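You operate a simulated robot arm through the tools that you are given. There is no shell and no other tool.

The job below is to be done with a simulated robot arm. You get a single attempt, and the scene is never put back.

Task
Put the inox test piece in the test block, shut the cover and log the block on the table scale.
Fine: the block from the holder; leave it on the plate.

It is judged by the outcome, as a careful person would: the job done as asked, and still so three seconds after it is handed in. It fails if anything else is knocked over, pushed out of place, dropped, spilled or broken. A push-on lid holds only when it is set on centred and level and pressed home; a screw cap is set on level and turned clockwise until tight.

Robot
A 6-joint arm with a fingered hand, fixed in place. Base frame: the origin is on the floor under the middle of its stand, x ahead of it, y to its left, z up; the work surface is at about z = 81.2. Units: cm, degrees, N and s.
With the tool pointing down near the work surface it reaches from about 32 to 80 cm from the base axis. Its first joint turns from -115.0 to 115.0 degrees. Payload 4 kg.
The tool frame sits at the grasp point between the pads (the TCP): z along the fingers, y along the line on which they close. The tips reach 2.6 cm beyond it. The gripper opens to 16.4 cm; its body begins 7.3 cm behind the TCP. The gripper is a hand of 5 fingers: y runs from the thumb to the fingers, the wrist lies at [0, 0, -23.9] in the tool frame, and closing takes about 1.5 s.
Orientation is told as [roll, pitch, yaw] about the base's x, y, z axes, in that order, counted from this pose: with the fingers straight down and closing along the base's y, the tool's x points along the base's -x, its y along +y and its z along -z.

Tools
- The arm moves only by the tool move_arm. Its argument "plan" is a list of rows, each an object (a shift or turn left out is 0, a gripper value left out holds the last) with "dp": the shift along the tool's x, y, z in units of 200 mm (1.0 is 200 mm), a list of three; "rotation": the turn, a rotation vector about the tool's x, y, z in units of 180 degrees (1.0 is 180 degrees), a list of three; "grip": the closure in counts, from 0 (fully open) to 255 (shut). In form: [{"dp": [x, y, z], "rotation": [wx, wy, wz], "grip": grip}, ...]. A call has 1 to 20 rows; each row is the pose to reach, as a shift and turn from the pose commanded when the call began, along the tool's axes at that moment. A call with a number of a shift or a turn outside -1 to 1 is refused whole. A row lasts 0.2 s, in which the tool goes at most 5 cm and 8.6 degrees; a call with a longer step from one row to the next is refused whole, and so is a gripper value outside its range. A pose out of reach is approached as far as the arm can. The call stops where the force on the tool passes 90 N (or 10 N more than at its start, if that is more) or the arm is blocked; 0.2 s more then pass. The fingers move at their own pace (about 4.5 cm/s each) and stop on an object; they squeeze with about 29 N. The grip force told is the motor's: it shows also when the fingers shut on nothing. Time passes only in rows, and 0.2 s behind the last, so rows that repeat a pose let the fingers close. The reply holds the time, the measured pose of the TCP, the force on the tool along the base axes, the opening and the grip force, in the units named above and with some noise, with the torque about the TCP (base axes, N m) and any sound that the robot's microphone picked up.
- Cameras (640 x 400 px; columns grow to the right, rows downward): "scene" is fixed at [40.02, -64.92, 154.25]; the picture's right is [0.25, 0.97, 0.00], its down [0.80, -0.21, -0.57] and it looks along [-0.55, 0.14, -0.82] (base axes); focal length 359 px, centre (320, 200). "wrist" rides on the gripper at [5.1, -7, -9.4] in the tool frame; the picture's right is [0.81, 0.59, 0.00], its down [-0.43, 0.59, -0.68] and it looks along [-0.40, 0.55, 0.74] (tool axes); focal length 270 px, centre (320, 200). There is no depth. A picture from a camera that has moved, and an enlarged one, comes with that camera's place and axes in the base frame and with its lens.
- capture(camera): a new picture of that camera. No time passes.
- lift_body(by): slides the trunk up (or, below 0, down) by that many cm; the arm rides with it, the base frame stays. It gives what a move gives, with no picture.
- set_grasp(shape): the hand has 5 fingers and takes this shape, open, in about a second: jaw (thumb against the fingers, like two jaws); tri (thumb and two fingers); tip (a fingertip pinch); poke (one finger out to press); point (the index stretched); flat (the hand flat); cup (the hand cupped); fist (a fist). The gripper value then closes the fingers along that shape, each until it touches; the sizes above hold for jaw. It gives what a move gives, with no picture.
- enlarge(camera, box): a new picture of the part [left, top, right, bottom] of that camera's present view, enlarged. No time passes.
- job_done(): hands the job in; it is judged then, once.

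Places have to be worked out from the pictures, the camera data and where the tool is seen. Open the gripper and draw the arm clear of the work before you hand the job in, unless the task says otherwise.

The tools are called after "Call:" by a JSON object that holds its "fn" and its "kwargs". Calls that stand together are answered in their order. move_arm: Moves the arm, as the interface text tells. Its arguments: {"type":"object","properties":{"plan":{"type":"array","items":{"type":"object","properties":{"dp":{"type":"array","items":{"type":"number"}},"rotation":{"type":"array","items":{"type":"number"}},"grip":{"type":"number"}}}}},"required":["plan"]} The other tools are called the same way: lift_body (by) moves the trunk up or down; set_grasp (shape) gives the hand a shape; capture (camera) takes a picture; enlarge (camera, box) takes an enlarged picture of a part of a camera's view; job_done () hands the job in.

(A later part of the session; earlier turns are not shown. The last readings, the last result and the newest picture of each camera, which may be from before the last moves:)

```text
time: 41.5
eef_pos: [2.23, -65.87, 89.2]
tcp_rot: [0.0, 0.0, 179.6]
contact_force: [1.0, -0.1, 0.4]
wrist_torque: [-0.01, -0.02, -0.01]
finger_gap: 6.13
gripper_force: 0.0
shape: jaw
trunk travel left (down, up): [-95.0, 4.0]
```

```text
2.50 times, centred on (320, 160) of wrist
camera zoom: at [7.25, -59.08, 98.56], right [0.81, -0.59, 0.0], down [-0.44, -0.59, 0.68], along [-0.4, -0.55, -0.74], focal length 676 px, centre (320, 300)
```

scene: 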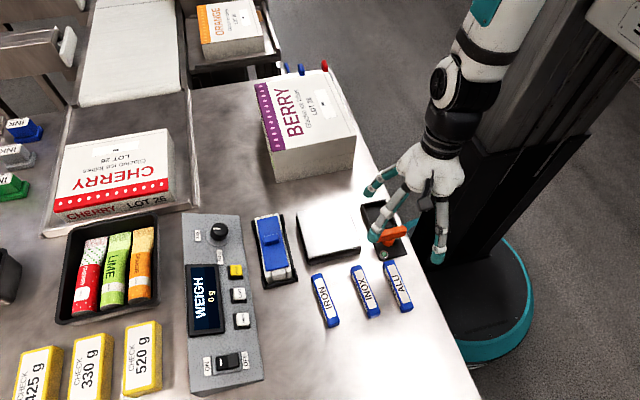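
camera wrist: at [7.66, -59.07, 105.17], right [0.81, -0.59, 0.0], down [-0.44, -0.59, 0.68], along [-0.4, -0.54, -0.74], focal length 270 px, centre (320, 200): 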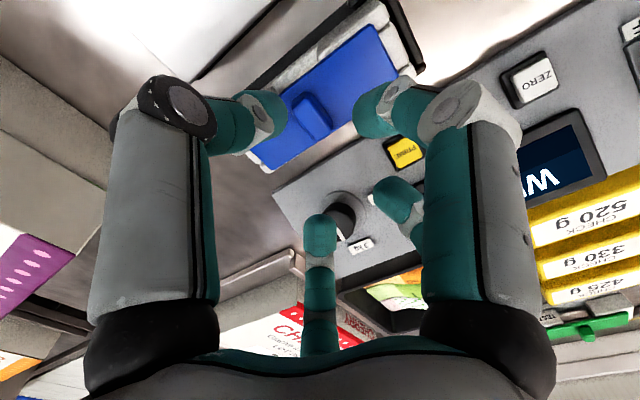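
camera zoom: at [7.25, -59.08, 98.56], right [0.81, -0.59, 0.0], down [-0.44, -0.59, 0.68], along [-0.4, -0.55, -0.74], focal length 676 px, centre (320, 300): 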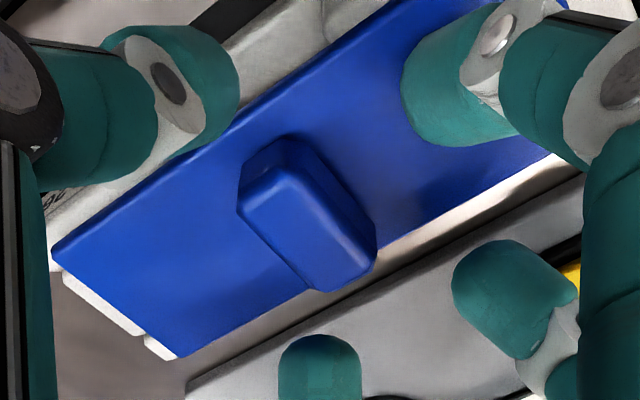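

Fingers surround the bar with no contact yet. I close onto it.

Call:
{"fn": "move_arm", "kwargs": {"plan": [{"dp": [0, 0, 0], "grip": 210}, {"dp": [0, 0, 0], "grip": 210}, {"dp": [0, 0, 0], "grip": 210}, {"dp": [0, 0, 0], "grip": 255}, {"dp": [0, 0, 0], "grip": 255}, {"dp": [0, 0, 0], "grip": 255}, {"dp": [0, 0, 0], "grip": 255}]}}

Call:
{"fn": "enlarge", "kwargs": {"camera": "wrist", "box": [220, 80, 420, 240]}}

Call:
{"fn": "enlarge", "kwargs": {"camera": "scene", "box": [220, 160, 340, 290]}}

```text
time: 43.1
eef_pos: [2.25, -65.78, 89.25]
tcp_rot: [-0.1, -0.1, 179.6]
contact_force: [0.0, -0.6, 0.1]
wrist_torque: [-0.03, -0.06, -0.03]
finger_gap: 2.52
gripper_force: 29.2
shape: jaw
trunk travel left (down, up): [-95.0, 4.0]
```

```text
2.50 times, centred on (320, 160) of wrist
camera zoom: at [7.26, -59.09, 98.54], right [0.81, -0.59, 0.0], down [-0.44, -0.59, 0.68], along [-0.4, -0.54, -0.74], focal length 676 px, centre (320, 300)
```

zoom: 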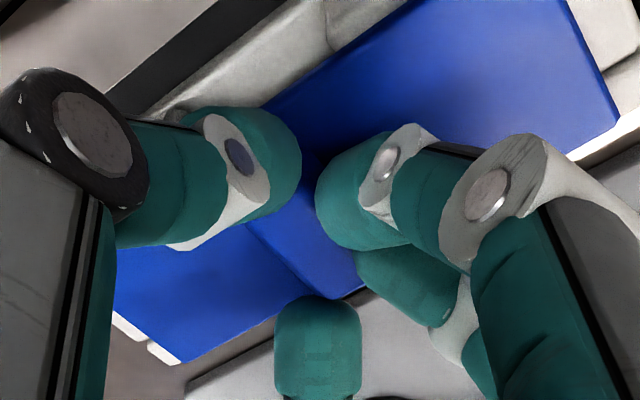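

```text
3.08 times, centred on (280, 225) of scene
camera zoom: at [40.02, -64.92, 154.25], right [0.25, 0.97, 0.0], down [0.8, -0.21, -0.57], along [-0.55, 0.14, -0.82], focal length 1106 px, centre (443, 123)
```

zoom: 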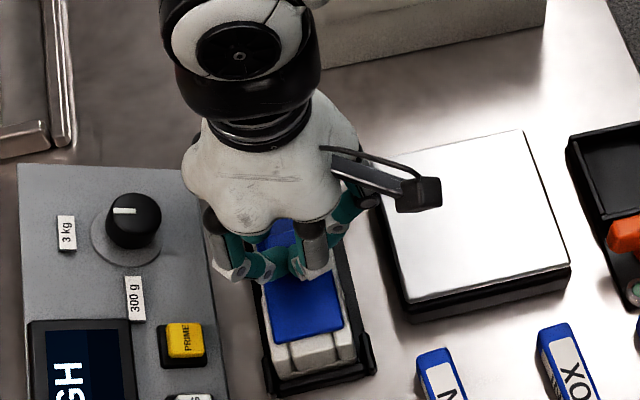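

The hand holds the bar (gap 2.5 cm, 29 N). I lift just 1.5 cm and check whether the cover comes off or the block comes along.

Call:
{"fn": "move_arm", "kwargs": {"plan": [{"dp": [0, 0, -0.025], "grip": 255}, {"dp": [0, 0, -0.05], "grip": 255}, {"dp": [0, 0, -0.075], "grip": 255}, {"dp": [0, 0, -0.075], "grip": 255}]}}

Call:
{"fn": "enlarge", "kwargs": {"camera": "wrist", "box": [200, 20, 440, 240]}}

Call:
{"fn": "enlarge", "kwargs": {"camera": "scene", "box": [220, 160, 340, 290]}}

```text
time: 44.1
eef_pos: [2.23, -65.86, 90.81]
tcp_rot: [-0.2, -0.1, 179.6]
contact_force: [1.0, -0.5, -4.9]
wrist_torque: [0.03, -0.02, 0.0]
finger_gap: 2.53
gripper_force: 28.8
shape: jaw
trunk travel left (down, up): [-95.0, 4.0]
```

```text
1.82 times, centred on (320, 130) of wrist
camera zoom: at [7.25, -59.06, 100.06], right [0.81, -0.59, 0.0], down [-0.44, -0.59, 0.68], along [-0.4, -0.54, -0.74], focal length 491 px, centre (320, 327)
```

zoom: 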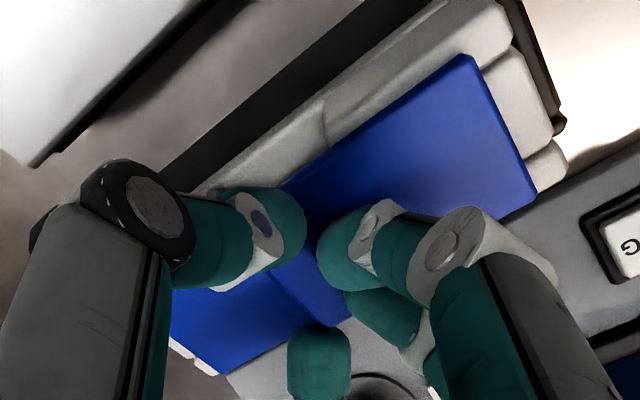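

```text
3.08 times, centred on (280, 225) of scene
camera zoom: at [40.02, -64.92, 154.25], right [0.25, 0.97, 0.0], down [0.8, -0.21, -0.57], along [-0.55, 0.14, -0.82], focal length 1106 px, centre (443, 123)
```

zoom: 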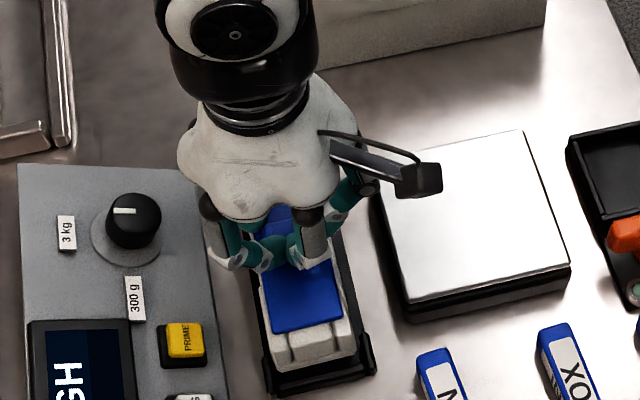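

The tool carries about 5 N now, so the block may have lifted with its cover. I zoom in to check.

Call:
{"fn": "enlarge", "kwargs": {"camera": "scene", "box": [240, 205, 320, 290]}}

Call:
{"fn": "enlarge", "kwargs": {"camera": "wrist", "box": [300, 20, 420, 140]}}

Call:
{"fn": "enlarge", "kwargs": {"camera": "wrist", "box": [240, 180, 340, 240]}}

```text
4.71 times, centred on (280, 248) of scene
camera zoom: at [40.02, -64.92, 154.25], right [0.25, 0.97, 0.0], down [0.8, -0.21, -0.57], along [-0.55, 0.14, -0.82], focal length 1691 px, centre (508, -24)
```

zoom: 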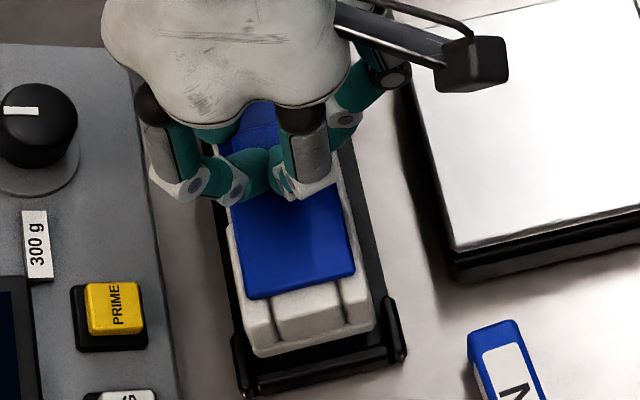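

```text
3.33 times, centred on (360, 80) of wrist
camera zoom: at [7.25, -59.06, 100.06], right [0.81, -0.59, 0.0], down [-0.44, -0.59, 0.68], along [-0.4, -0.54, -0.74], focal length 901 px, centre (187, 600)
```

zoom: 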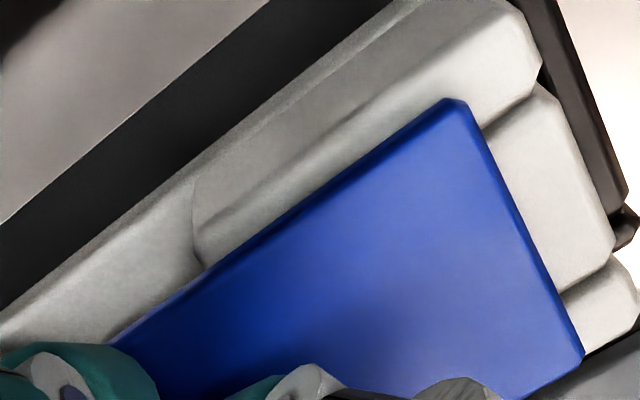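

```text
6.40 times, centred on (290, 210) of wrist
camera zoom: at [7.25, -59.06, 100.06], right [0.81, -0.59, 0.0], down [-0.44, -0.59, 0.68], along [-0.4, -0.54, -0.74], focal length 1730 px, centre (512, 136)
```

zoom: 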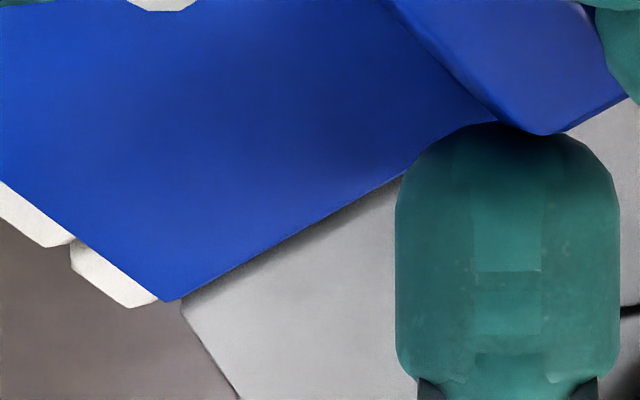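

The whole block lifted with the cover (about 0.5 kg), so the cover isn't simply lifted straight off. I lower it back exactly where it was.

Call:
{"fn": "move_arm", "kwargs": {"plan": [{"dp": [0, 0, 0.025], "grip": 255}, {"dp": [0, 0, 0.05], "grip": 255}, {"dp": [0, 0, 0.065], "grip": 255}, {"dp": [0, 0, 0.074], "grip": 255}, {"dp": [0, 0, 0.074], "grip": 255}]}}

Call:
{"fn": "enlarge", "kwargs": {"camera": "scene", "box": [240, 205, 320, 290]}}

```text
time: 45.4
eef_pos: [2.19, -65.82, 89.25]
tcp_rot: [0.1, 0.0, 179.6]
contact_force: [-0.5, 0.7, -3.8]
wrist_torque: [-0.03, -0.06, 0.0]
finger_gap: 2.53
gripper_force: 28.6
shape: jaw
trunk travel left (down, up): [-95.0, 4.0]
```

```text
4.71 times, centred on (280, 248) of scene
camera zoom: at [40.02, -64.92, 154.25], right [0.25, 0.97, 0.0], down [0.8, -0.21, -0.57], along [-0.55, 0.14, -0.82], focal length 1691 px, centre (508, -24)
```

zoom: 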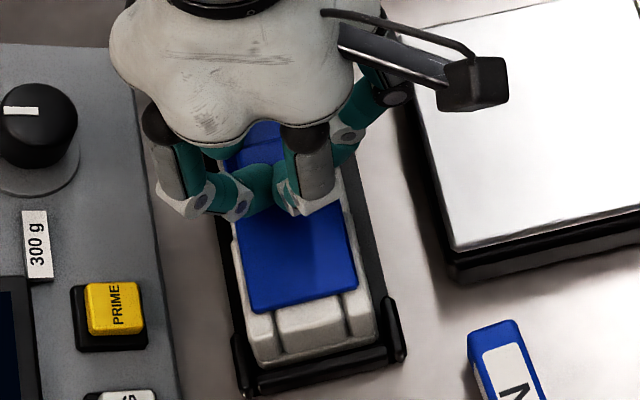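

It's almost seated (still carrying 3.8 N). I lower by small steps until the weight is off.

Call:
{"fn": "move_arm", "kwargs": {"plan": [{"dp": [0, 0, 0.004], "grip": 255}, {"dp": [0, 0, 0.007], "grip": 255}, {"dp": [0, 0, 0.007], "grip": 255}]}}

```text
time: 46.1
eef_pos: [2.08, -65.99, 89.03]
tcp_rot: [0.0, 0.0, 179.6]
contact_force: [-1.2, 2.2, 1.2]
wrist_torque: [0.0, -0.05, -0.01]
finger_gap: 2.52
gripper_force: 29.3
shape: jaw
trunk travel left (down, up): [-95.0, 4.0]
```

Seated now. With the bar still held, I test whether the cover slides along x: a gentle 0.3 cm move in +x, reading the force.

Call:
{"fn": "move_arm", "kwargs": {"plan": [{"dp": [0.008, 0, 0], "grip": 255}, {"dp": [0.015, 0, 0], "grip": 255}]}}

Call:
{"fn": "enlarge", "kwargs": {"camera": "scene", "box": [240, 205, 320, 290]}}

```text
time: 46.8
eef_pos: [2.38, -65.8, 89.15]
tcp_rot: [-0.1, 0.0, 179.7]
contact_force: [-0.7, 2.0, 2.5]
wrist_torque: [-0.02, -0.02, -0.01]
finger_gap: 2.49
gripper_force: 29.0
shape: jaw
trunk travel left (down, up): [-95.0, 4.0]
```

```text
4.71 times, centred on (280, 248) of scene
camera zoom: at [40.02, -64.92, 154.25], right [0.25, 0.97, 0.0], down [0.8, -0.21, -0.57], along [-0.55, 0.14, -0.82], focal length 1691 px, centre (508, -24)
```

zoom: 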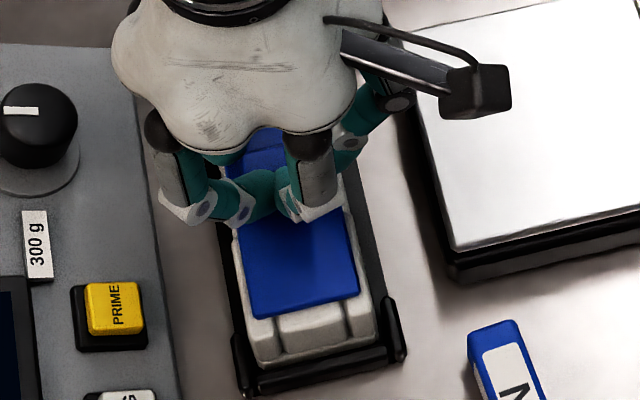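

Little resistance (0.7 N). I slide on another 1 cm in +x and compare cover and body.

Call:
{"fn": "move_arm", "kwargs": {"plan": [{"dp": [0.012, 0, 0], "grip": 255}, {"dp": [0.025, 0, 0], "grip": 255}, {"dp": [0.025, 0, 0], "grip": 255}]}}

Call:
{"fn": "enlarge", "kwargs": {"camera": "scene", "box": [240, 205, 320, 290]}}

```text
time: 47.5
eef_pos: [3.11, -65.86, 89.17]
tcp_rot: [0.0, 0.0, 179.6]
contact_force: [-0.8, 2.2, 2.0]
wrist_torque: [-0.03, -0.04, 0.02]
finger_gap: 2.51
gripper_force: 29.2
shape: jaw
trunk travel left (down, up): [-95.0, 4.0]
```

```text
4.71 times, centred on (280, 248) of scene
camera zoom: at [40.02, -64.92, 154.25], right [0.25, 0.97, 0.0], down [0.8, -0.21, -0.57], along [-0.55, 0.14, -0.82], focal length 1691 px, centre (508, -24)
```

zoom: 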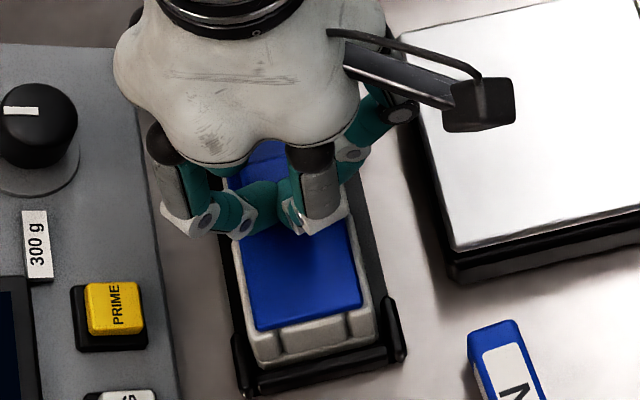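

The cover slides along x on the body (it moved while the body stayed). I slide it further open in +x in moderate steps, watching the force.

Call:
{"fn": "move_arm", "kwargs": {"plan": [{"dp": [0.05, 0, 0], "grip": 255}, {"dp": [0.1, 0, 0], "grip": 255}, {"dp": [0.15, 0, 0], "grip": 255}, {"dp": [0.2, 0, 0], "grip": 255}, {"dp": [0.2, 0, 0], "grip": 255}]}}

Call:
{"fn": "enlarge", "kwargs": {"camera": "scene", "box": [230, 190, 340, 310]}}

```text
time: 48.8
eef_pos: [7.03, -65.82, 89.06]
tcp_rot: [0.0, 0.1, 179.8]
contact_force: [-0.8, 2.7, 4.7]
wrist_torque: [0.0, -0.03, -0.05]
finger_gap: 2.51
gripper_force: 29.2
shape: jaw
trunk travel left (down, up): [-95.0, 4.0]
```

```text
3.33 times, centred on (285, 250) of scene
camera zoom: at [40.02, -64.92, 154.25], right [0.25, 0.97, 0.0], down [0.8, -0.21, -0.57], along [-0.55, 0.14, -0.82], focal length 1198 px, centre (437, 33)
```

zoom: 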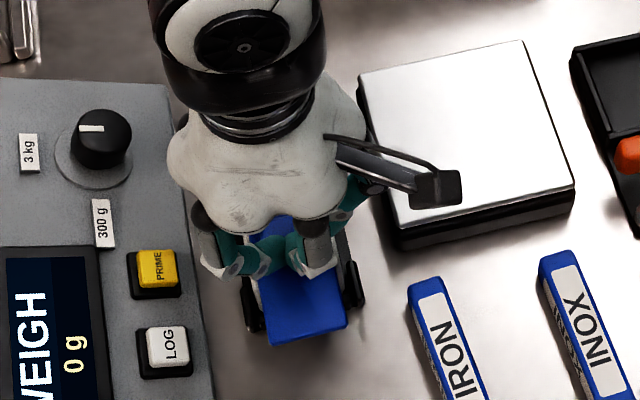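

It slides freely (≈1 N). I continue another 4 cm with a hair less downward pressure.

Call:
{"fn": "move_arm", "kwargs": {"plan": [{"dp": [0.05, 0, -0.003], "grip": 255}, {"dp": [0.1, 0, -0.003], "grip": 255}, {"dp": [0.15, 0, -0.003], "grip": 255}, {"dp": [0.2, 0, -0.003], "grip": 255}, {"dp": [0.2, 0, -0.003], "grip": 255}]}}

Call:
{"fn": "capture", "kwargs": {"camera": "wrist"}}

Call:
{"fn": "enlarge", "kwargs": {"camera": "scene", "box": [230, 190, 340, 310]}}

```text
time: 50.0
eef_pos: [11.19, -65.94, 89.19]
tcp_rot: [0.0, 0.0, 179.7]
contact_force: [-0.1, 0.0, -0.4]
wrist_torque: [-0.01, -0.08, -0.03]
finger_gap: 2.49
gripper_force: 28.5
shape: jaw
trunk travel left (down, up): [-95.0, 4.0]
```

```text
taken
camera wrist: at [16.05, -59.09, 98.49], right [0.81, -0.59, 0.0], down [-0.44, -0.59, 0.68], along [-0.4, -0.54, -0.74], focal length 270 px, centre (320, 200)
```

wrist: 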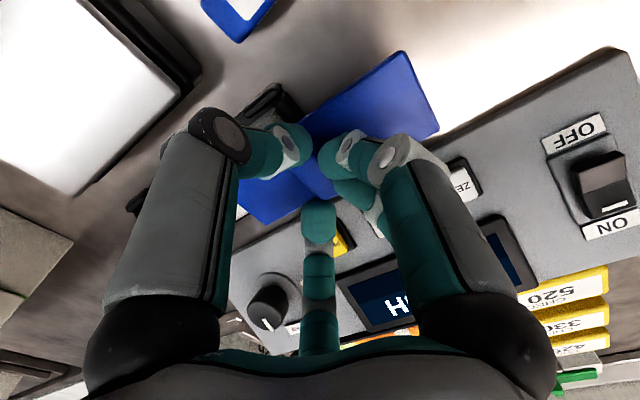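

```text
3.33 times, centred on (285, 250) of scene
camera zoom: at [40.02, -64.92, 154.25], right [0.25, 0.97, 0.0], down [0.8, -0.21, -0.57], along [-0.55, 0.14, -0.82], focal length 1198 px, centre (437, 33)
```

zoom: 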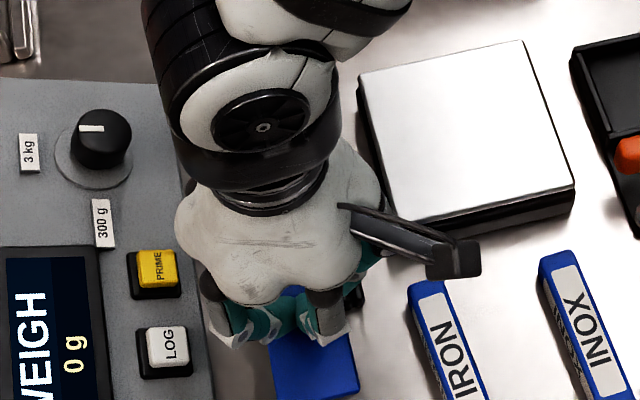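

Slid about 9 cm with almost no force. The cavity needs about 11.5 cm clear, so I slide another 2 cm carefully and watch for a stop.

Call:
{"fn": "move_arm", "kwargs": {"plan": [{"dp": [0.03, 0, 0], "grip": 255}, {"dp": [0.06, 0, 0], "grip": 255}, {"dp": [0.1, 0, 0], "grip": 255}, {"dp": [0.1, 0, 0], "grip": 255}]}}

Call:
{"fn": "enlarge", "kwargs": {"camera": "scene", "box": [230, 200, 350, 330]}}

Call:
{"fn": "enlarge", "kwargs": {"camera": "wrist", "box": [120, 60, 320, 240]}}

```text
time: 51.0
eef_pos: [13.04, -65.82, 89.12]
tcp_rot: [-0.1, 0.0, 179.7]
contact_force: [0.1, -0.9, -1.9]
wrist_torque: [-0.01, -0.04, 0.0]
finger_gap: 2.53
gripper_force: 29.1
shape: jaw
trunk travel left (down, up): [-95.0, 4.0]
```

```text
3.08 times, centred on (290, 265) of scene
camera zoom: at [40.02, -64.92, 154.25], right [0.25, 0.97, 0.0], down [0.8, -0.21, -0.57], along [-0.55, 0.14, -0.82], focal length 1106 px, centre (412, 0)
```

zoom: 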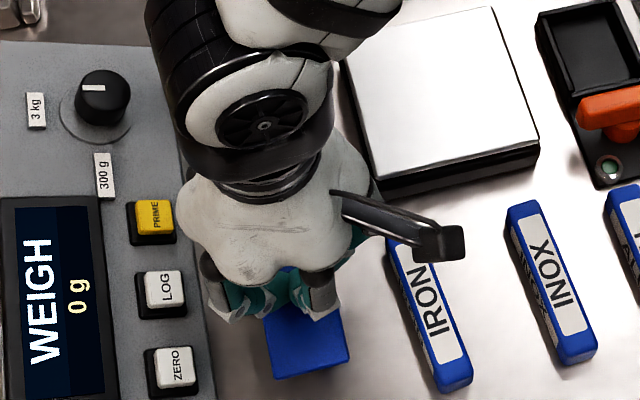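

```text
2.22 times, centred on (220, 150) of wrist
camera zoom: at [18.04, -59.03, 98.51], right [0.81, -0.59, 0.0], down [-0.44, -0.59, 0.68], along [-0.4, -0.54, -0.74], focal length 601 px, centre (542, 311)
```

zoom: 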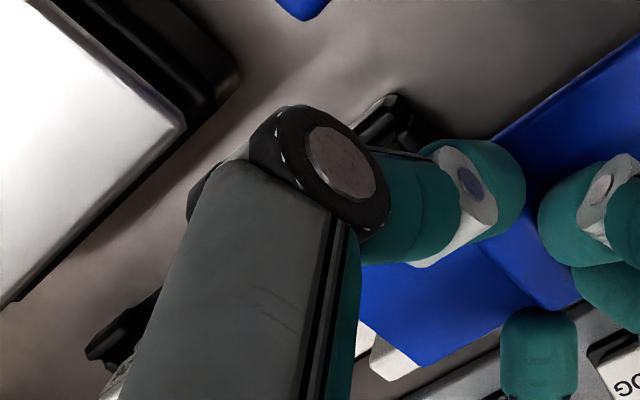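

Still no stop; the tool now bears about 2 N of cover weight. I slide another 2 cm, watching for a stop or change.

Call:
{"fn": "move_arm", "kwargs": {"plan": [{"dp": [0.03, 0, 0], "grip": 255}, {"dp": [0.06, 0, 0], "grip": 255}, {"dp": [0.1, 0, 0], "grip": 255}, {"dp": [0.1, 0, 0], "grip": 255}]}}

Call:
{"fn": "enlarge", "kwargs": {"camera": "scene", "box": [230, 190, 350, 320]}}

Call:
{"fn": "capture", "kwargs": {"camera": "wrist"}}

```text
time: 52.0
eef_pos: [14.78, -65.86, 89.12]
tcp_rot: [-0.1, 0.0, 179.7]
contact_force: [-9.0, -0.3, -4.4]
wrist_torque: [-0.04, 0.15, -0.01]
finger_gap: 2.49
gripper_force: 29.2
shape: jaw
trunk travel left (down, up): [-95.0, 4.0]
```

```text
3.08 times, centred on (290, 255) of scene
camera zoom: at [40.02, -64.92, 154.25], right [0.25, 0.97, 0.0], down [0.8, -0.21, -0.57], along [-0.55, 0.14, -0.82], focal length 1106 px, centre (412, 31)
```

zoom: 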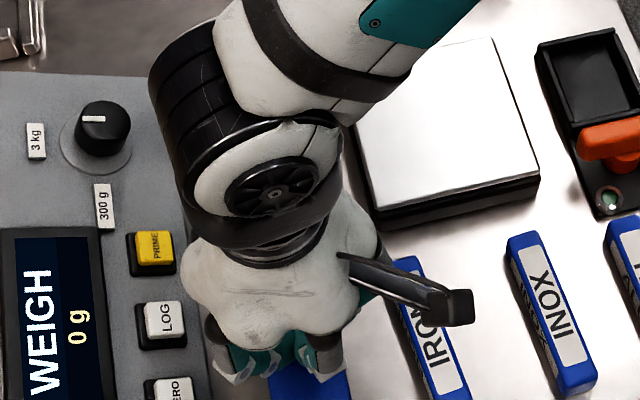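

```text
taken
camera wrist: at [19.89, -59.05, 98.51], right [0.81, -0.59, 0.0], down [-0.44, -0.59, 0.68], along [-0.4, -0.54, -0.74], focal length 270 px, centre (320, 200)
```

wrist: 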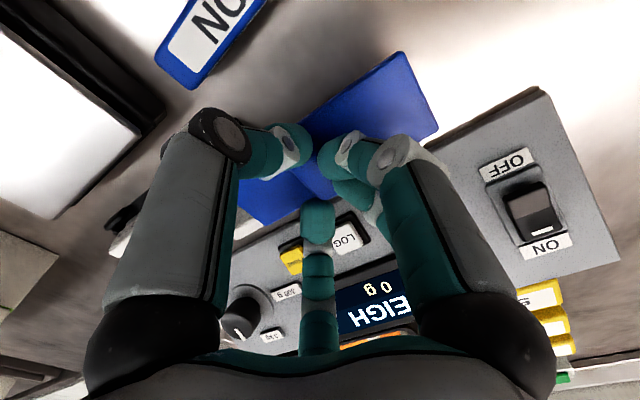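

A stop is reached (9 N at x≈14.8), so the cover is captive and fully open with ~12.5 cm travel. I back off 0.4 cm and ease the tool down slightly to relieve the forces.

Call:
{"fn": "move_arm", "kwargs": {"plan": [{"dp": [-0.01, 0, 0.0], "grip": 255}, {"dp": [-0.02, 0, 0.003], "grip": 255}, {"dp": [-0.02, 0, 0.005], "grip": 255}]}}

Call:
{"fn": "capture", "kwargs": {"camera": "scene"}}

```text
time: 52.8
eef_pos: [14.67, -65.87, 89.13]
tcp_rot: [0.0, 0.0, 179.6]
contact_force: [1.4, 1.9, 3.7]
wrist_torque: [-0.1, -0.06, 0.01]
finger_gap: 2.44
gripper_force: 29.3
shape: jaw
trunk travel left (down, up): [-95.0, 4.0]
```

```text
taken
```

scene: 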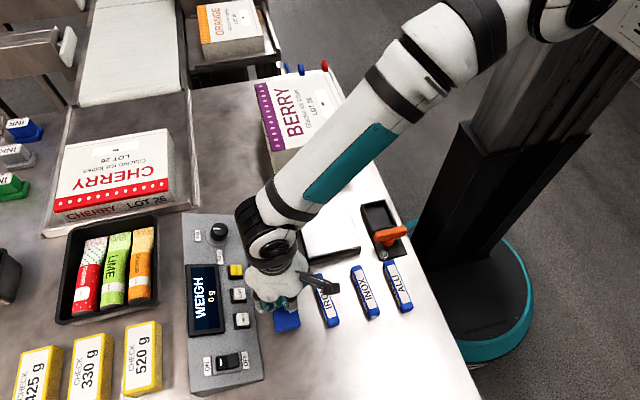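

Now slightly pressing (3.7 N). I ease up a touch, then open the fingers partway and see whether the block stays put.

Call:
{"fn": "move_arm", "kwargs": {"plan": [{"dp": [0, 0, -0.003], "grip": 255}, {"dp": [0, 0, -0.003], "grip": 160}, {"dp": [0, 0, -0.003], "grip": 160}, {"dp": [0, 0, -0.003], "grip": 160}, {"dp": [0, 0, -0.003], "grip": 160}, {"dp": [0, 0, -0.003], "grip": 160}, {"dp": [0, 0, -0.003], "grip": 160}]}}

Call:
{"fn": "enlarge", "kwargs": {"camera": "wrist", "box": [200, 40, 440, 240]}}

Call:
{"fn": "enlarge", "kwargs": {"camera": "scene", "box": [220, 200, 360, 350]}}

```text
time: 54.4
eef_pos: [14.64, -65.82, 88.98]
tcp_rot: [-0.1, 0.0, 179.5]
contact_force: [0.4, 0.7, -1.1]
wrist_torque: [-0.01, -0.01, 0.0]
finger_gap: 6.09
gripper_force: 0.0
shape: jaw
trunk travel left (down, up): [-95.0, 4.0]
```

```text
2.00 times, centred on (320, 140) of wrist
camera zoom: at [19.6, -59.07, 98.46], right [0.81, -0.59, 0.0], down [-0.44, -0.59, 0.68], along [-0.4, -0.55, -0.74], focal length 541 px, centre (320, 320)
```

zoom: 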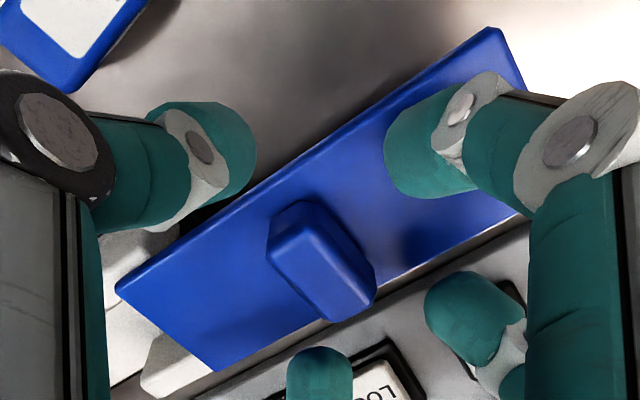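

```text
2.67 times, centred on (290, 275) of scene
camera zoom: at [40.02, -64.92, 154.25], right [0.25, 0.97, 0.0], down [0.8, -0.21, -0.57], along [-0.55, 0.14, -0.82], focal length 958 px, centre (400, 0)
```

zoom: 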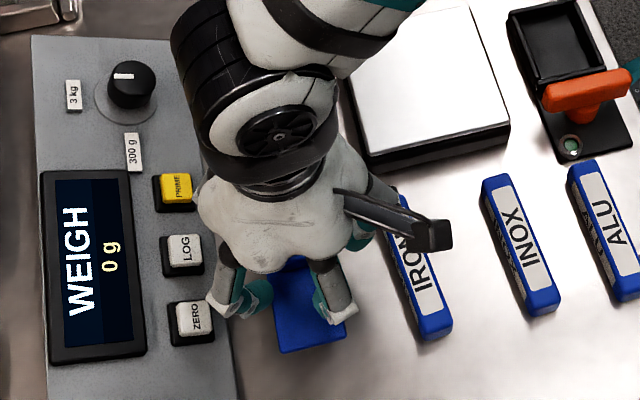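

Released and stable. I rise straight up and look at the opened block.

Call:
{"fn": "move_arm", "kwargs": {"plan": [{"dp": [0, 0, -0.1]}, {"dp": [0, 0, -0.3]}, {"dp": [0, 0, -0.5]}, {"dp": [0, 0, -0.6]}, {"dp": [0.05, -0.2, -0.65]}, {"dp": [0.1, -0.4, -0.65]}, {"dp": [0.1, -0.4, -0.65]}]}}

Call:
{"fn": "capture", "kwargs": {"camera": "wrist"}}

Call:
{"fn": "enlarge", "kwargs": {"camera": "scene", "box": [220, 190, 340, 330]}}

```text
time: 56.0
eef_pos: [16.76, -57.69, 102.0]
tcp_rot: [-0.2, 0.0, 179.6]
contact_force: [1.3, -0.4, 1.1]
wrist_torque: [0.02, 0.03, 0.03]
finger_gap: 6.11
gripper_force: 0.1
shape: jaw
trunk travel left (down, up): [-95.0, 4.0]
```

```text
taken
camera wrist: at [21.8, -50.93, 111.35], right [0.81, -0.59, 0.0], down [-0.44, -0.59, 0.68], along [-0.4, -0.54, -0.74], focal length 270 px, centre (320, 200)
```

wrist: 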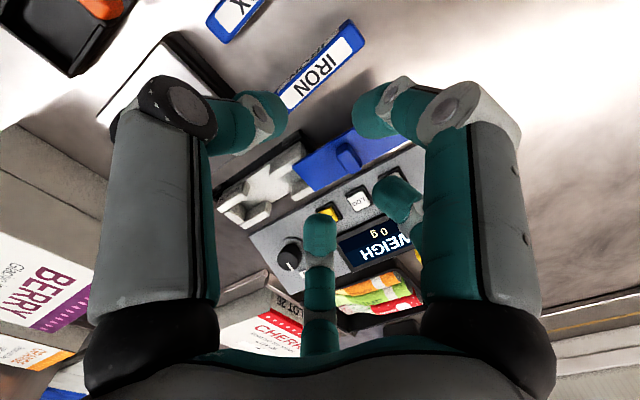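

```text
2.86 times, centred on (280, 260) of scene
camera zoom: at [40.02, -64.92, 154.25], right [0.25, 0.97, 0.0], down [0.8, -0.21, -0.57], along [-0.55, 0.14, -0.82], focal length 1027 px, centre (434, 29)
```

zoom: 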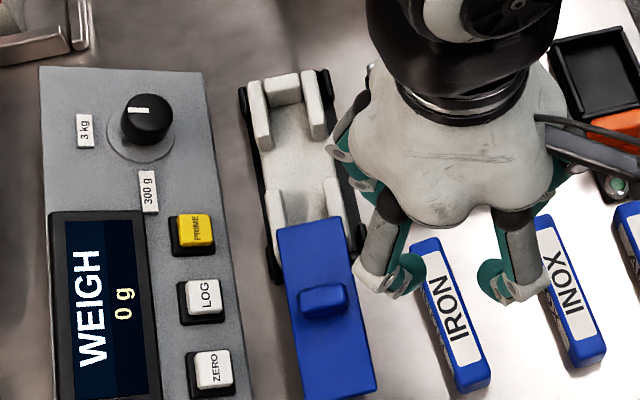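

The cover stays open over the +x end and the cavity is visible: end walls, side walls near both ends, and a wide low notch in the middle for the fingers. I zoom in for geometry.

Call:
{"fn": "enlarge", "kwargs": {"camera": "scene", "box": [255, 205, 315, 285]}}

Call:
{"fn": "enlarge", "kwargs": {"camera": "wrist", "box": [200, 110, 400, 240]}}

Call:
{"fn": "enlarge", "kwargs": {"camera": "scene", "box": [300, 255, 420, 345]}}

```text
5.00 times, centred on (285, 245) of scene
camera zoom: at [40.02, -64.92, 154.25], right [0.25, 0.97, 0.0], down [0.8, -0.21, -0.57], along [-0.55, 0.14, -0.82], focal length 1797 px, centre (495, -25)
```

zoom: 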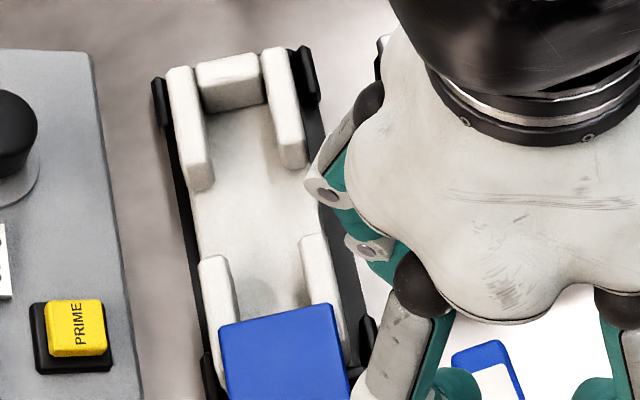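

```text
3.08 times, centred on (300, 175) of wrist
camera zoom: at [21.8, -50.93, 111.35], right [0.81, -0.59, 0.0], down [-0.44, -0.59, 0.68], along [-0.4, -0.54, -0.74], focal length 832 px, centre (382, 277)
```

zoom: 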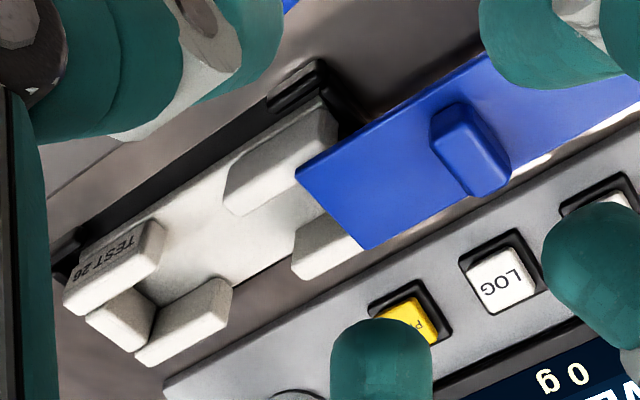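

```text
4.44 times, centred on (360, 300) of scene
camera zoom: at [40.02, -64.92, 154.25], right [0.25, 0.97, 0.0], down [0.8, -0.21, -0.57], along [-0.55, 0.14, -0.82], focal length 1597 px, centre (142, -244)
```

zoom: 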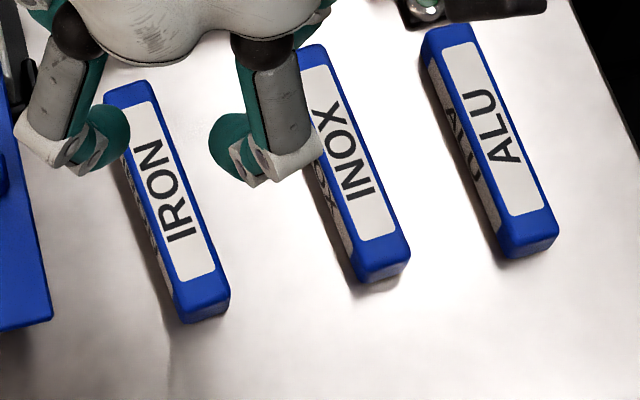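

The cavity inner space is about x -3.1..8.8, y -67.4..-64.4, floor z≈83.4, wall tops ≈85.6, notch x 0.6..5.1; the cover's edge is at x≈8.8. Next I move above the INOX piece (≈(16.3,-49.4)) with fingers pre-closed and look.

Call:
{"fn": "move_arm", "kwargs": {"plan": [{"dp": [-0.006, -0.14, 0.05]}, {"dp": [-0.012, -0.28, 0.12]}, {"dp": [-0.023, -0.4145, 0.25]}, {"dp": [-0.023, -0.4145, 0.4]}, {"dp": [-0.023, -0.4145, 0.4]}]}}

Call:
{"fn": "capture", "kwargs": {"camera": "wrist"}}

Call:
{"fn": "enlarge", "kwargs": {"camera": "wrist", "box": [220, 40, 420, 200]}}

Call:
{"fn": "enlarge", "kwargs": {"camera": "scene", "box": [230, 190, 350, 330]}}

```text
time: 57.1
eef_pos: [16.28, -49.62, 93.92]
tcp_rot: [0.0, 0.0, 179.8]
contact_force: [0.0, 0.5, 0.0]
wrist_torque: [-0.02, -0.01, 0.03]
finger_gap: 6.1
gripper_force: 0.1
shape: jaw
trunk travel left (down, up): [-95.0, 4.0]
```

```text
taken
camera wrist: at [21.29, -42.7, 103.37], right [0.81, -0.59, 0.0], down [-0.44, -0.59, 0.68], along [-0.4, -0.55, -0.74], focal length 270 px, centre (320, 200)
```

wrist: 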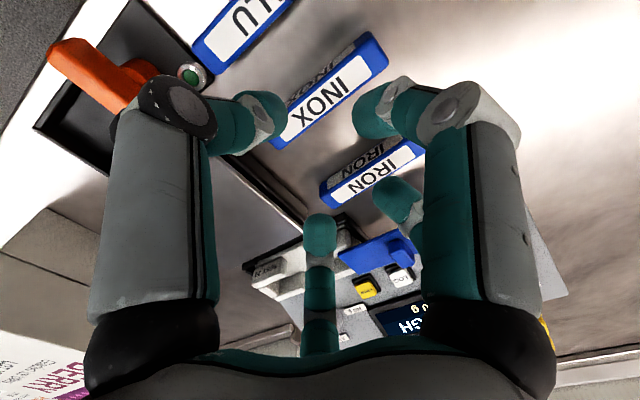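

```text
2.50 times, centred on (320, 120) of wrist
camera zoom: at [21.29, -42.7, 103.37], right [0.81, -0.59, 0.0], down [-0.44, -0.59, 0.68], along [-0.4, -0.55, -0.74], focal length 676 px, centre (320, 400)
```

zoom: 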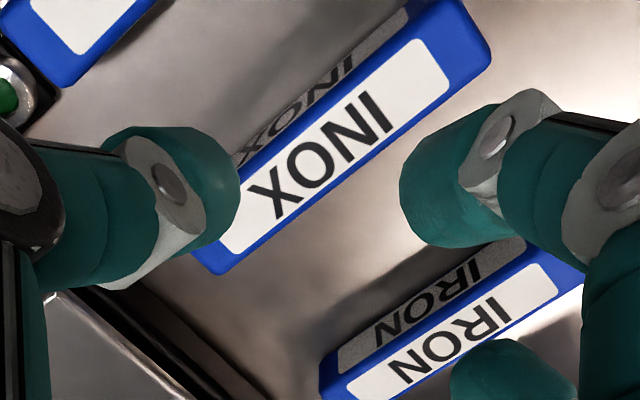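

```text
2.86 times, centred on (290, 260) of scene
camera zoom: at [40.02, -64.92, 154.25], right [0.25, 0.97, 0.0], down [0.8, -0.21, -0.57], along [-0.55, 0.14, -0.82], focal length 1027 px, centre (406, 29)
```

zoom: 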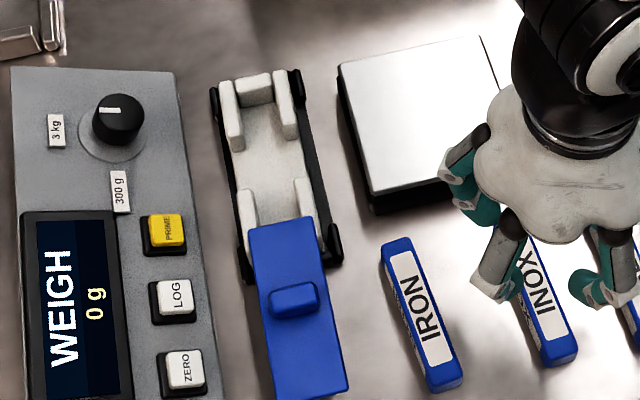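

INOX is about 10.6 x 2.1 x 2.1 cm, centred (16.45,-49.6), turned roughly +4°. I turn the hand +4°, align, and lower so the tips are about 0.9 cm below its top.

Call:
{"fn": "move_arm", "kwargs": {"plan": [{"dp": [0.008, 0, 0.1], "rotation": [0, 0, -0.0222]}, {"dp": [0.008, 0, 0.25], "rotation": [0, 0, -0.0222]}, {"dp": [0.008, 0, 0.35], "rotation": [0, 0, -0.0222]}, {"dp": [0.008, 0, 0.42], "rotation": [0, 0, -0.0222]}, {"dp": [0.008, 0, 0.446], "rotation": [0, 0, -0.0222]}, {"dp": [0.008, 0, 0.446], "rotation": [0, 0, -0.0222]}]}}

Call:
{"fn": "enlarge", "kwargs": {"camera": "wrist", "box": [220, 60, 420, 240]}}

Call:
{"fn": "enlarge", "kwargs": {"camera": "scene", "box": [290, 190, 430, 340]}}

```text
time: 58.5
eef_pos: [16.41, -49.61, 85.74]
tcp_rot: [0.7, 0.1, -176.3]
contact_force: [-0.5, 6.1, 79.6]
wrist_torque: [1.11, 0.02, 0.01]
finger_gap: 6.49
gripper_force: 0.0
shape: jaw
trunk travel left (down, up): [-95.0, 4.0]
```

```text
2.22 times, centred on (320, 150) of wrist
camera zoom: at [20.83, -42.31, 95.02], right [0.84, -0.54, 0.01], down [-0.4, -0.61, 0.68], along [-0.36, -0.58, -0.73], focal length 601 px, centre (320, 311)
```

zoom: 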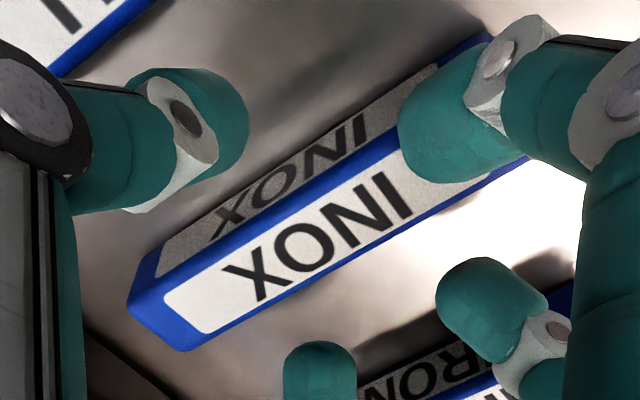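

```text
2.67 times, centred on (360, 265) of scene
camera zoom: at [40.02, -64.92, 154.25], right [0.25, 0.97, 0.0], down [0.8, -0.21, -0.57], along [-0.55, 0.14, -0.82], focal length 958 px, centre (213, 27)
```

zoom: 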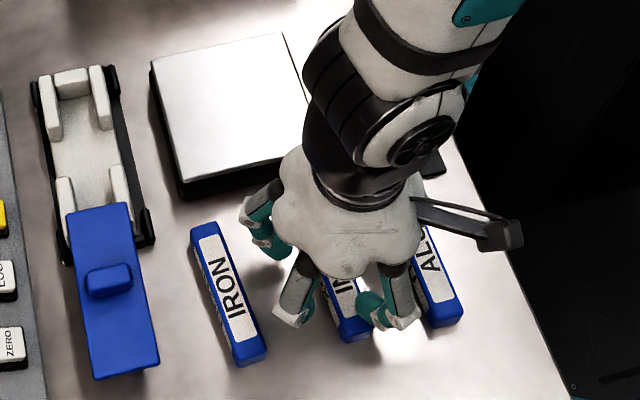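

A side finger (at its end) landed on top of INOX (80 N reading), so I raise straight away 3 cm. Then I'll open to ~8 cm so those fingers clear the piece.

Call:
{"fn": "move_arm", "kwargs": {"plan": [{"dp": [0, 0, -0.05]}, {"dp": [0, 0, -0.15]}, {"dp": [0, 0, -0.15], "grip": 128}, {"dp": [0, 0, -0.15], "grip": 128}, {"dp": [0, 0, -0.15], "grip": 128}, {"dp": [0, 0, -0.15], "grip": 128}]}}

Call:
{"fn": "capture", "kwargs": {"camera": "wrist"}}

Call:
{"fn": "enlarge", "kwargs": {"camera": "scene", "box": [290, 220, 430, 340]}}

```text
time: 60.0
eef_pos: [16.44, -49.71, 88.12]
tcp_rot: [0.0, 0.0, -176.3]
contact_force: [0.0, 1.0, -0.1]
wrist_torque: [0.04, 0.01, -0.01]
finger_gap: 8.14
gripper_force: 0.1
shape: jaw
trunk travel left (down, up): [-95.0, 4.0]
```

```text
taken
camera wrist: at [20.92, -42.47, 97.48], right [0.84, -0.54, 0.0], down [-0.39, -0.62, 0.68], along [-0.36, -0.57, -0.74], focal length 270 px, centre (320, 200)
```

wrist: 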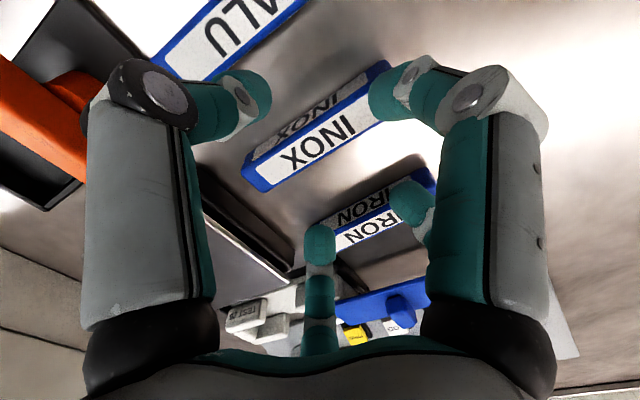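

```text
3.33 times, centred on (360, 280) of scene
camera zoom: at [40.02, -64.92, 154.25], right [0.25, 0.97, 0.0], down [0.8, -0.21, -0.57], along [-0.55, 0.14, -0.82], focal length 1198 px, centre (187, -67)
```

zoom: 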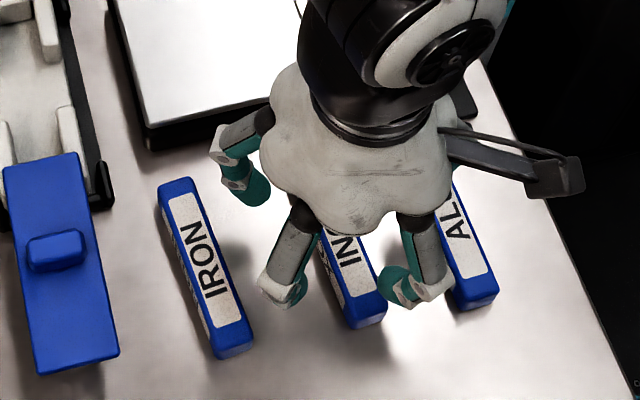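

The piece is unmoved. I take an enlarged wrist view to place INOX and ALU precisely relative to the fingers.

Call:
{"fn": "enlarge", "kwargs": {"camera": "wrist", "box": [220, 0, 420, 200]}}

```text
2.00 times, centred on (320, 100) of wrist
camera zoom: at [20.92, -42.47, 97.48], right [0.84, -0.54, 0.0], down [-0.39, -0.62, 0.68], along [-0.36, -0.57, -0.74], focal length 541 px, centre (320, 400)
```

zoom: 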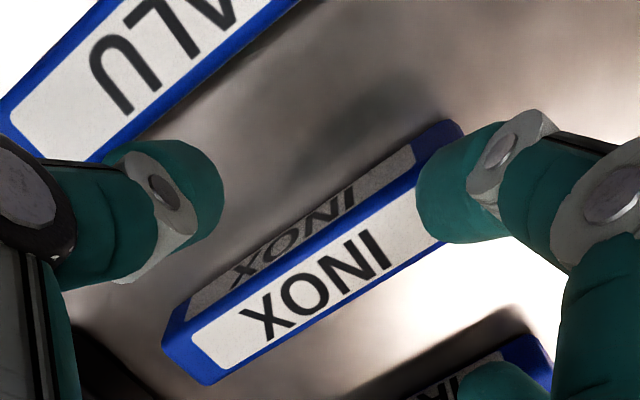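

Measured in the tool frame, INOX's faces lie at y -1.36..+0.66, so its centre is at base y≈-49.36 and a side finger overlapped its edge. I shift +0.95 cm in y and pre-close to ~5.5 cm, then check again before descending.

Call:
{"fn": "move_arm", "kwargs": {"plan": [{"dp": [0.003, -0.0475, 0], "grip": 170}, {"dp": [0.003, -0.0475, 0], "grip": 170}, {"dp": [0.003, -0.0475, 0], "grip": 170}, {"dp": [0.003, -0.0475, 0.05], "grip": 170}, {"dp": [0.003, -0.0475, 0.05], "grip": 170}]}}

Call:
{"fn": "enlarge", "kwargs": {"camera": "wrist", "box": [220, 20, 420, 240]}}

```text
time: 61.1
eef_pos: [16.27, -48.82, 87.06]
tcp_rot: [0.0, 0.0, -176.4]
contact_force: [-0.3, -0.2, -1.0]
wrist_torque: [0.0, -0.02, -0.02]
finger_gap: 5.53
gripper_force: 0.0
shape: jaw
trunk travel left (down, up): [-95.0, 4.0]
```

```text
1.82 times, centred on (320, 130) of wrist
camera zoom: at [20.82, -41.53, 96.52], right [0.84, -0.54, 0.0], down [-0.39, -0.62, 0.68], along [-0.36, -0.57, -0.74], focal length 491 px, centre (320, 327)
```

zoom: 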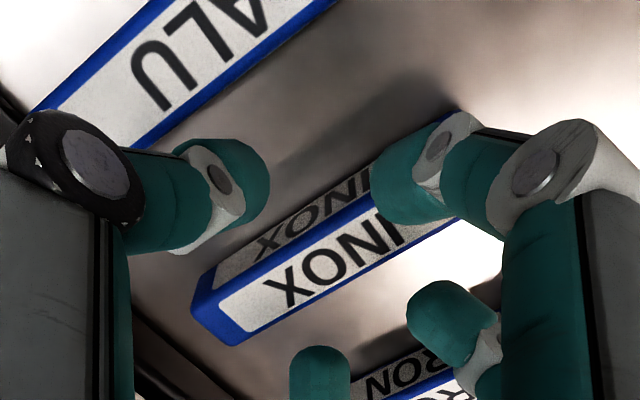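

Even shifted, the side fingers overlap INOX's edge while the thumb is short of room beside ALU. "Tri" (thumb + two fingers, the side fingers splayed ~2.3 cm higher and clear of plate and lever by my estimate) suits better, so I rise and change shape.

Call:
{"fn": "move_arm", "kwargs": {"plan": [{"dp": [0, 0, -0.15]}, {"dp": [0, 0, -0.35]}, {"dp": [0, 0, -0.5], "rotation": [0, 0, 0.012]}, {"dp": [0, 0, -0.5], "rotation": [0, 0, 0.012]}]}}

Call:
{"fn": "set_grasp", "kwargs": {"shape": "tri"}}

Call:
{"fn": "move_arm", "kwargs": {"plan": [{"dp": [0.008, 0.027, 0], "grip": 165}, {"dp": [0.008, 0.027, 0], "grip": 165}, {"dp": [0.008, 0.027, 0], "grip": 165}, {"dp": [0.008, 0.027, 0], "grip": 165}, {"dp": [0.008, 0.027, 0], "grip": 165}, {"dp": [0.008, 0.027, 0], "grip": 165}, {"dp": [0.008, 0.027, 0], "grip": 165}, {"dp": [0.008, 0.027, 0], "grip": 165}]}}

Call:
{"fn": "capture", "kwargs": {"camera": "scene"}}

Call:
{"fn": "capture", "kwargs": {"camera": "wrist"}}

```text
time: 62.1
eef_pos: [16.29, -48.67, 97.38]
tcp_rot: [-0.2, 0.0, -178.6]
contact_force: [0.2, 0.3, -0.3]
wrist_torque: [-0.02, 0.0, -0.03]
finger_gap: 5.51
gripper_force: 0.0
shape: jaw
trunk travel left (down, up): [-95.0, 4.0]
```

```text
time: 63.0
eef_pos: [16.39, -48.65, 97.3]
tcp_rot: [-0.1, 0.0, -178.5]
contact_force: [0.2, 0.1, -0.6]
wrist_torque: [0.01, 0.01, 0.01]
finger_gap: 16.41
gripper_force: 0.1
shape: tri
trunk travel left (down, up): [-95.0, 4.0]
```

```text
time: 64.8
eef_pos: [16.58, -49.14, 97.13]
tcp_rot: [0.0, 0.0, -178.5]
contact_force: [0.0, -0.4, 1.3]
wrist_torque: [-0.02, 0.01, 0.01]
finger_gap: 5.84
gripper_force: 0.0
shape: tri
trunk travel left (down, up): [-95.0, 4.0]
```

```text
taken
```

scene: 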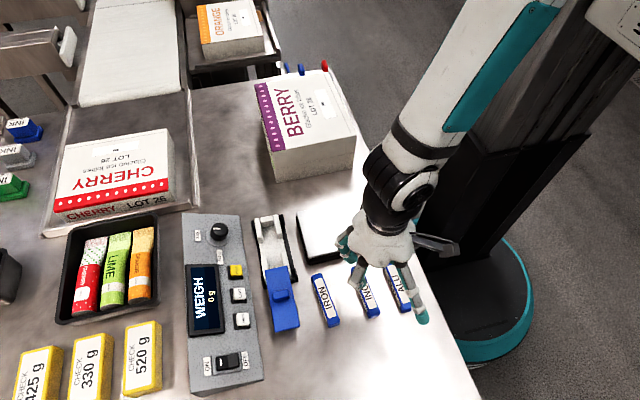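

```text
taken
camera wrist: at [21.38, -42.19, 106.59], right [0.82, -0.57, 0.0], down [-0.42, -0.61, 0.68], along [-0.38, -0.56, -0.74], focal length 270 px, centre (320, 200)
```

wrist: 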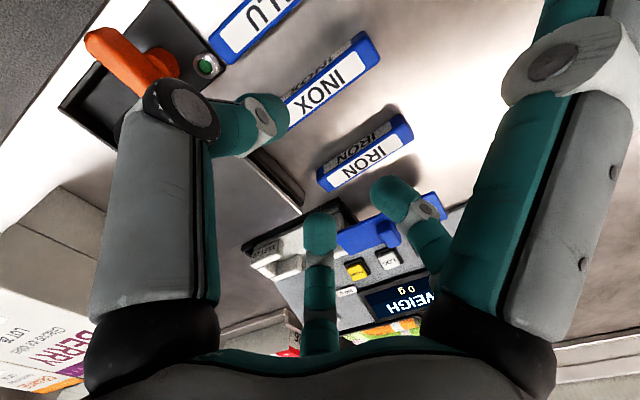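

Side finger A's tip is out at about (27.7,-45.3) as expected. I trim the position and descend to z≈90 for another check.

Call:
{"fn": "move_arm", "kwargs": {"plan": [{"dp": [-0.004, 0.01, 0.15]}, {"dp": [-0.004, 0.01, 0.3]}, {"dp": [-0.004, 0.01, 0.37]}, {"dp": [-0.004, 0.01, 0.37]}]}}

Call:
{"fn": "enlarge", "kwargs": {"camera": "wrist", "box": [200, 20, 420, 220]}}

Call:
{"fn": "enlarge", "kwargs": {"camera": "scene", "box": [290, 190, 440, 340]}}

```text
time: 65.8
eef_pos: [16.69, -49.4, 89.91]
tcp_rot: [0.0, 0.0, -178.5]
contact_force: [0.2, 0.6, 0.4]
wrist_torque: [0.03, -0.01, 0.04]
finger_gap: 5.83
gripper_force: 0.0
shape: tri
trunk travel left (down, up): [-95.0, 4.0]
```

```text
2.00 times, centred on (310, 120) of wrist
camera zoom: at [21.39, -42.4, 99.16], right [0.82, -0.57, 0.0], down [-0.42, -0.61, 0.68], along [-0.38, -0.56, -0.74], focal length 541 px, centre (340, 360)
```

zoom: 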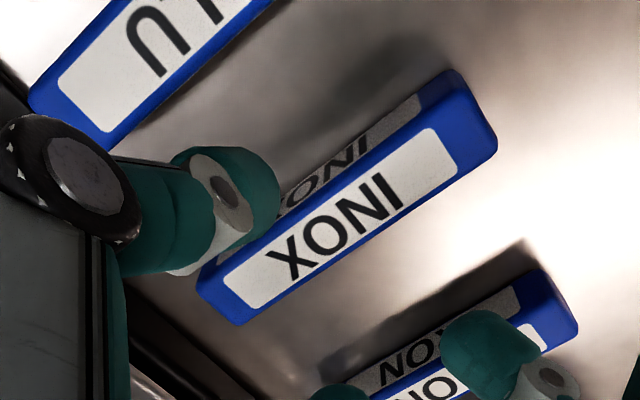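

```text
2.67 times, centred on (365, 265) of scene
camera zoom: at [40.02, -64.92, 154.25], right [0.25, 0.97, 0.0], down [0.8, -0.21, -0.57], along [-0.55, 0.14, -0.82], focal length 958 px, centre (200, 27)
```

zoom: 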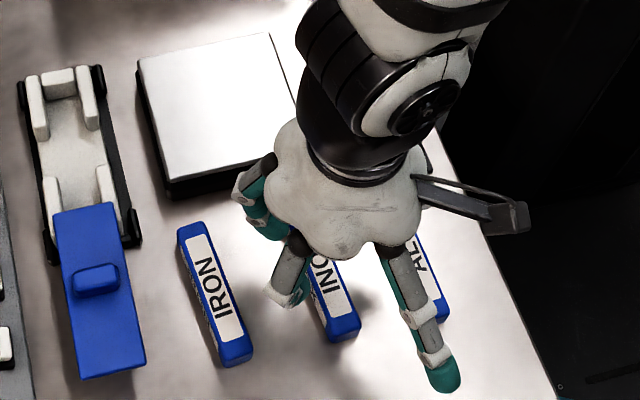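

INOX's centre works out near (16.55,-49.2), well inside the thumb/finger opening with good clearance to ALU. I trim +0.2 in y and descend to z≈86.2, then check force.

Call:
{"fn": "move_arm", "kwargs": {"plan": [{"dp": [-0.006, -0.009, 0.06]}, {"dp": [-0.006, -0.009, 0.12]}, {"dp": [-0.006, -0.009, 0.185]}, {"dp": [-0.006, -0.009, 0.185]}]}}

Call:
{"fn": "enlarge", "kwargs": {"camera": "wrist", "box": [200, 40, 420, 240]}}

Call:
{"fn": "enlarge", "kwargs": {"camera": "scene", "box": [290, 190, 440, 340]}}

```text
time: 66.8
eef_pos: [16.26, -49.26, 86.18]
tcp_rot: [0.0, 0.0, -178.5]
contact_force: [0.9, 0.0, 0.7]
wrist_torque: [-0.01, 0.02, -0.01]
finger_gap: 5.84
gripper_force: 0.0
shape: tri
trunk travel left (down, up): [-95.0, 4.0]
```

```text
2.00 times, centred on (310, 140) of wrist
camera zoom: at [21.11, -42.27, 95.48], right [0.82, -0.57, 0.0], down [-0.42, -0.61, 0.68], along [-0.38, -0.56, -0.74], focal length 541 px, centre (340, 320)
```

zoom: 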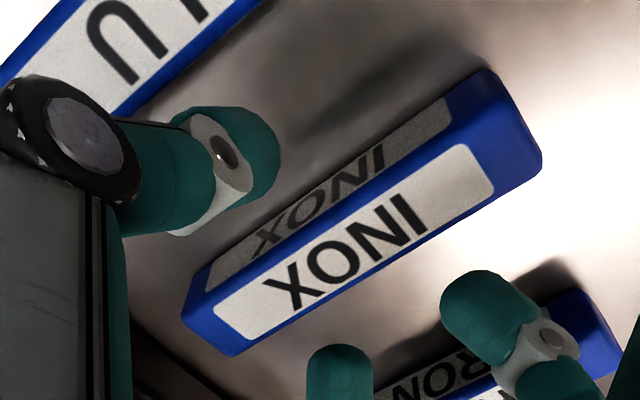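

```text
2.67 times, centred on (365, 265) of scene
camera zoom: at [40.02, -64.92, 154.25], right [0.25, 0.97, 0.0], down [0.8, -0.21, -0.57], along [-0.55, 0.14, -0.82], focal length 958 px, centre (200, 27)
```

zoom: 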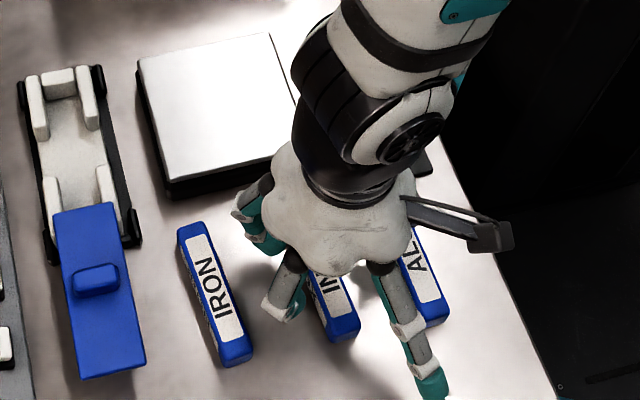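

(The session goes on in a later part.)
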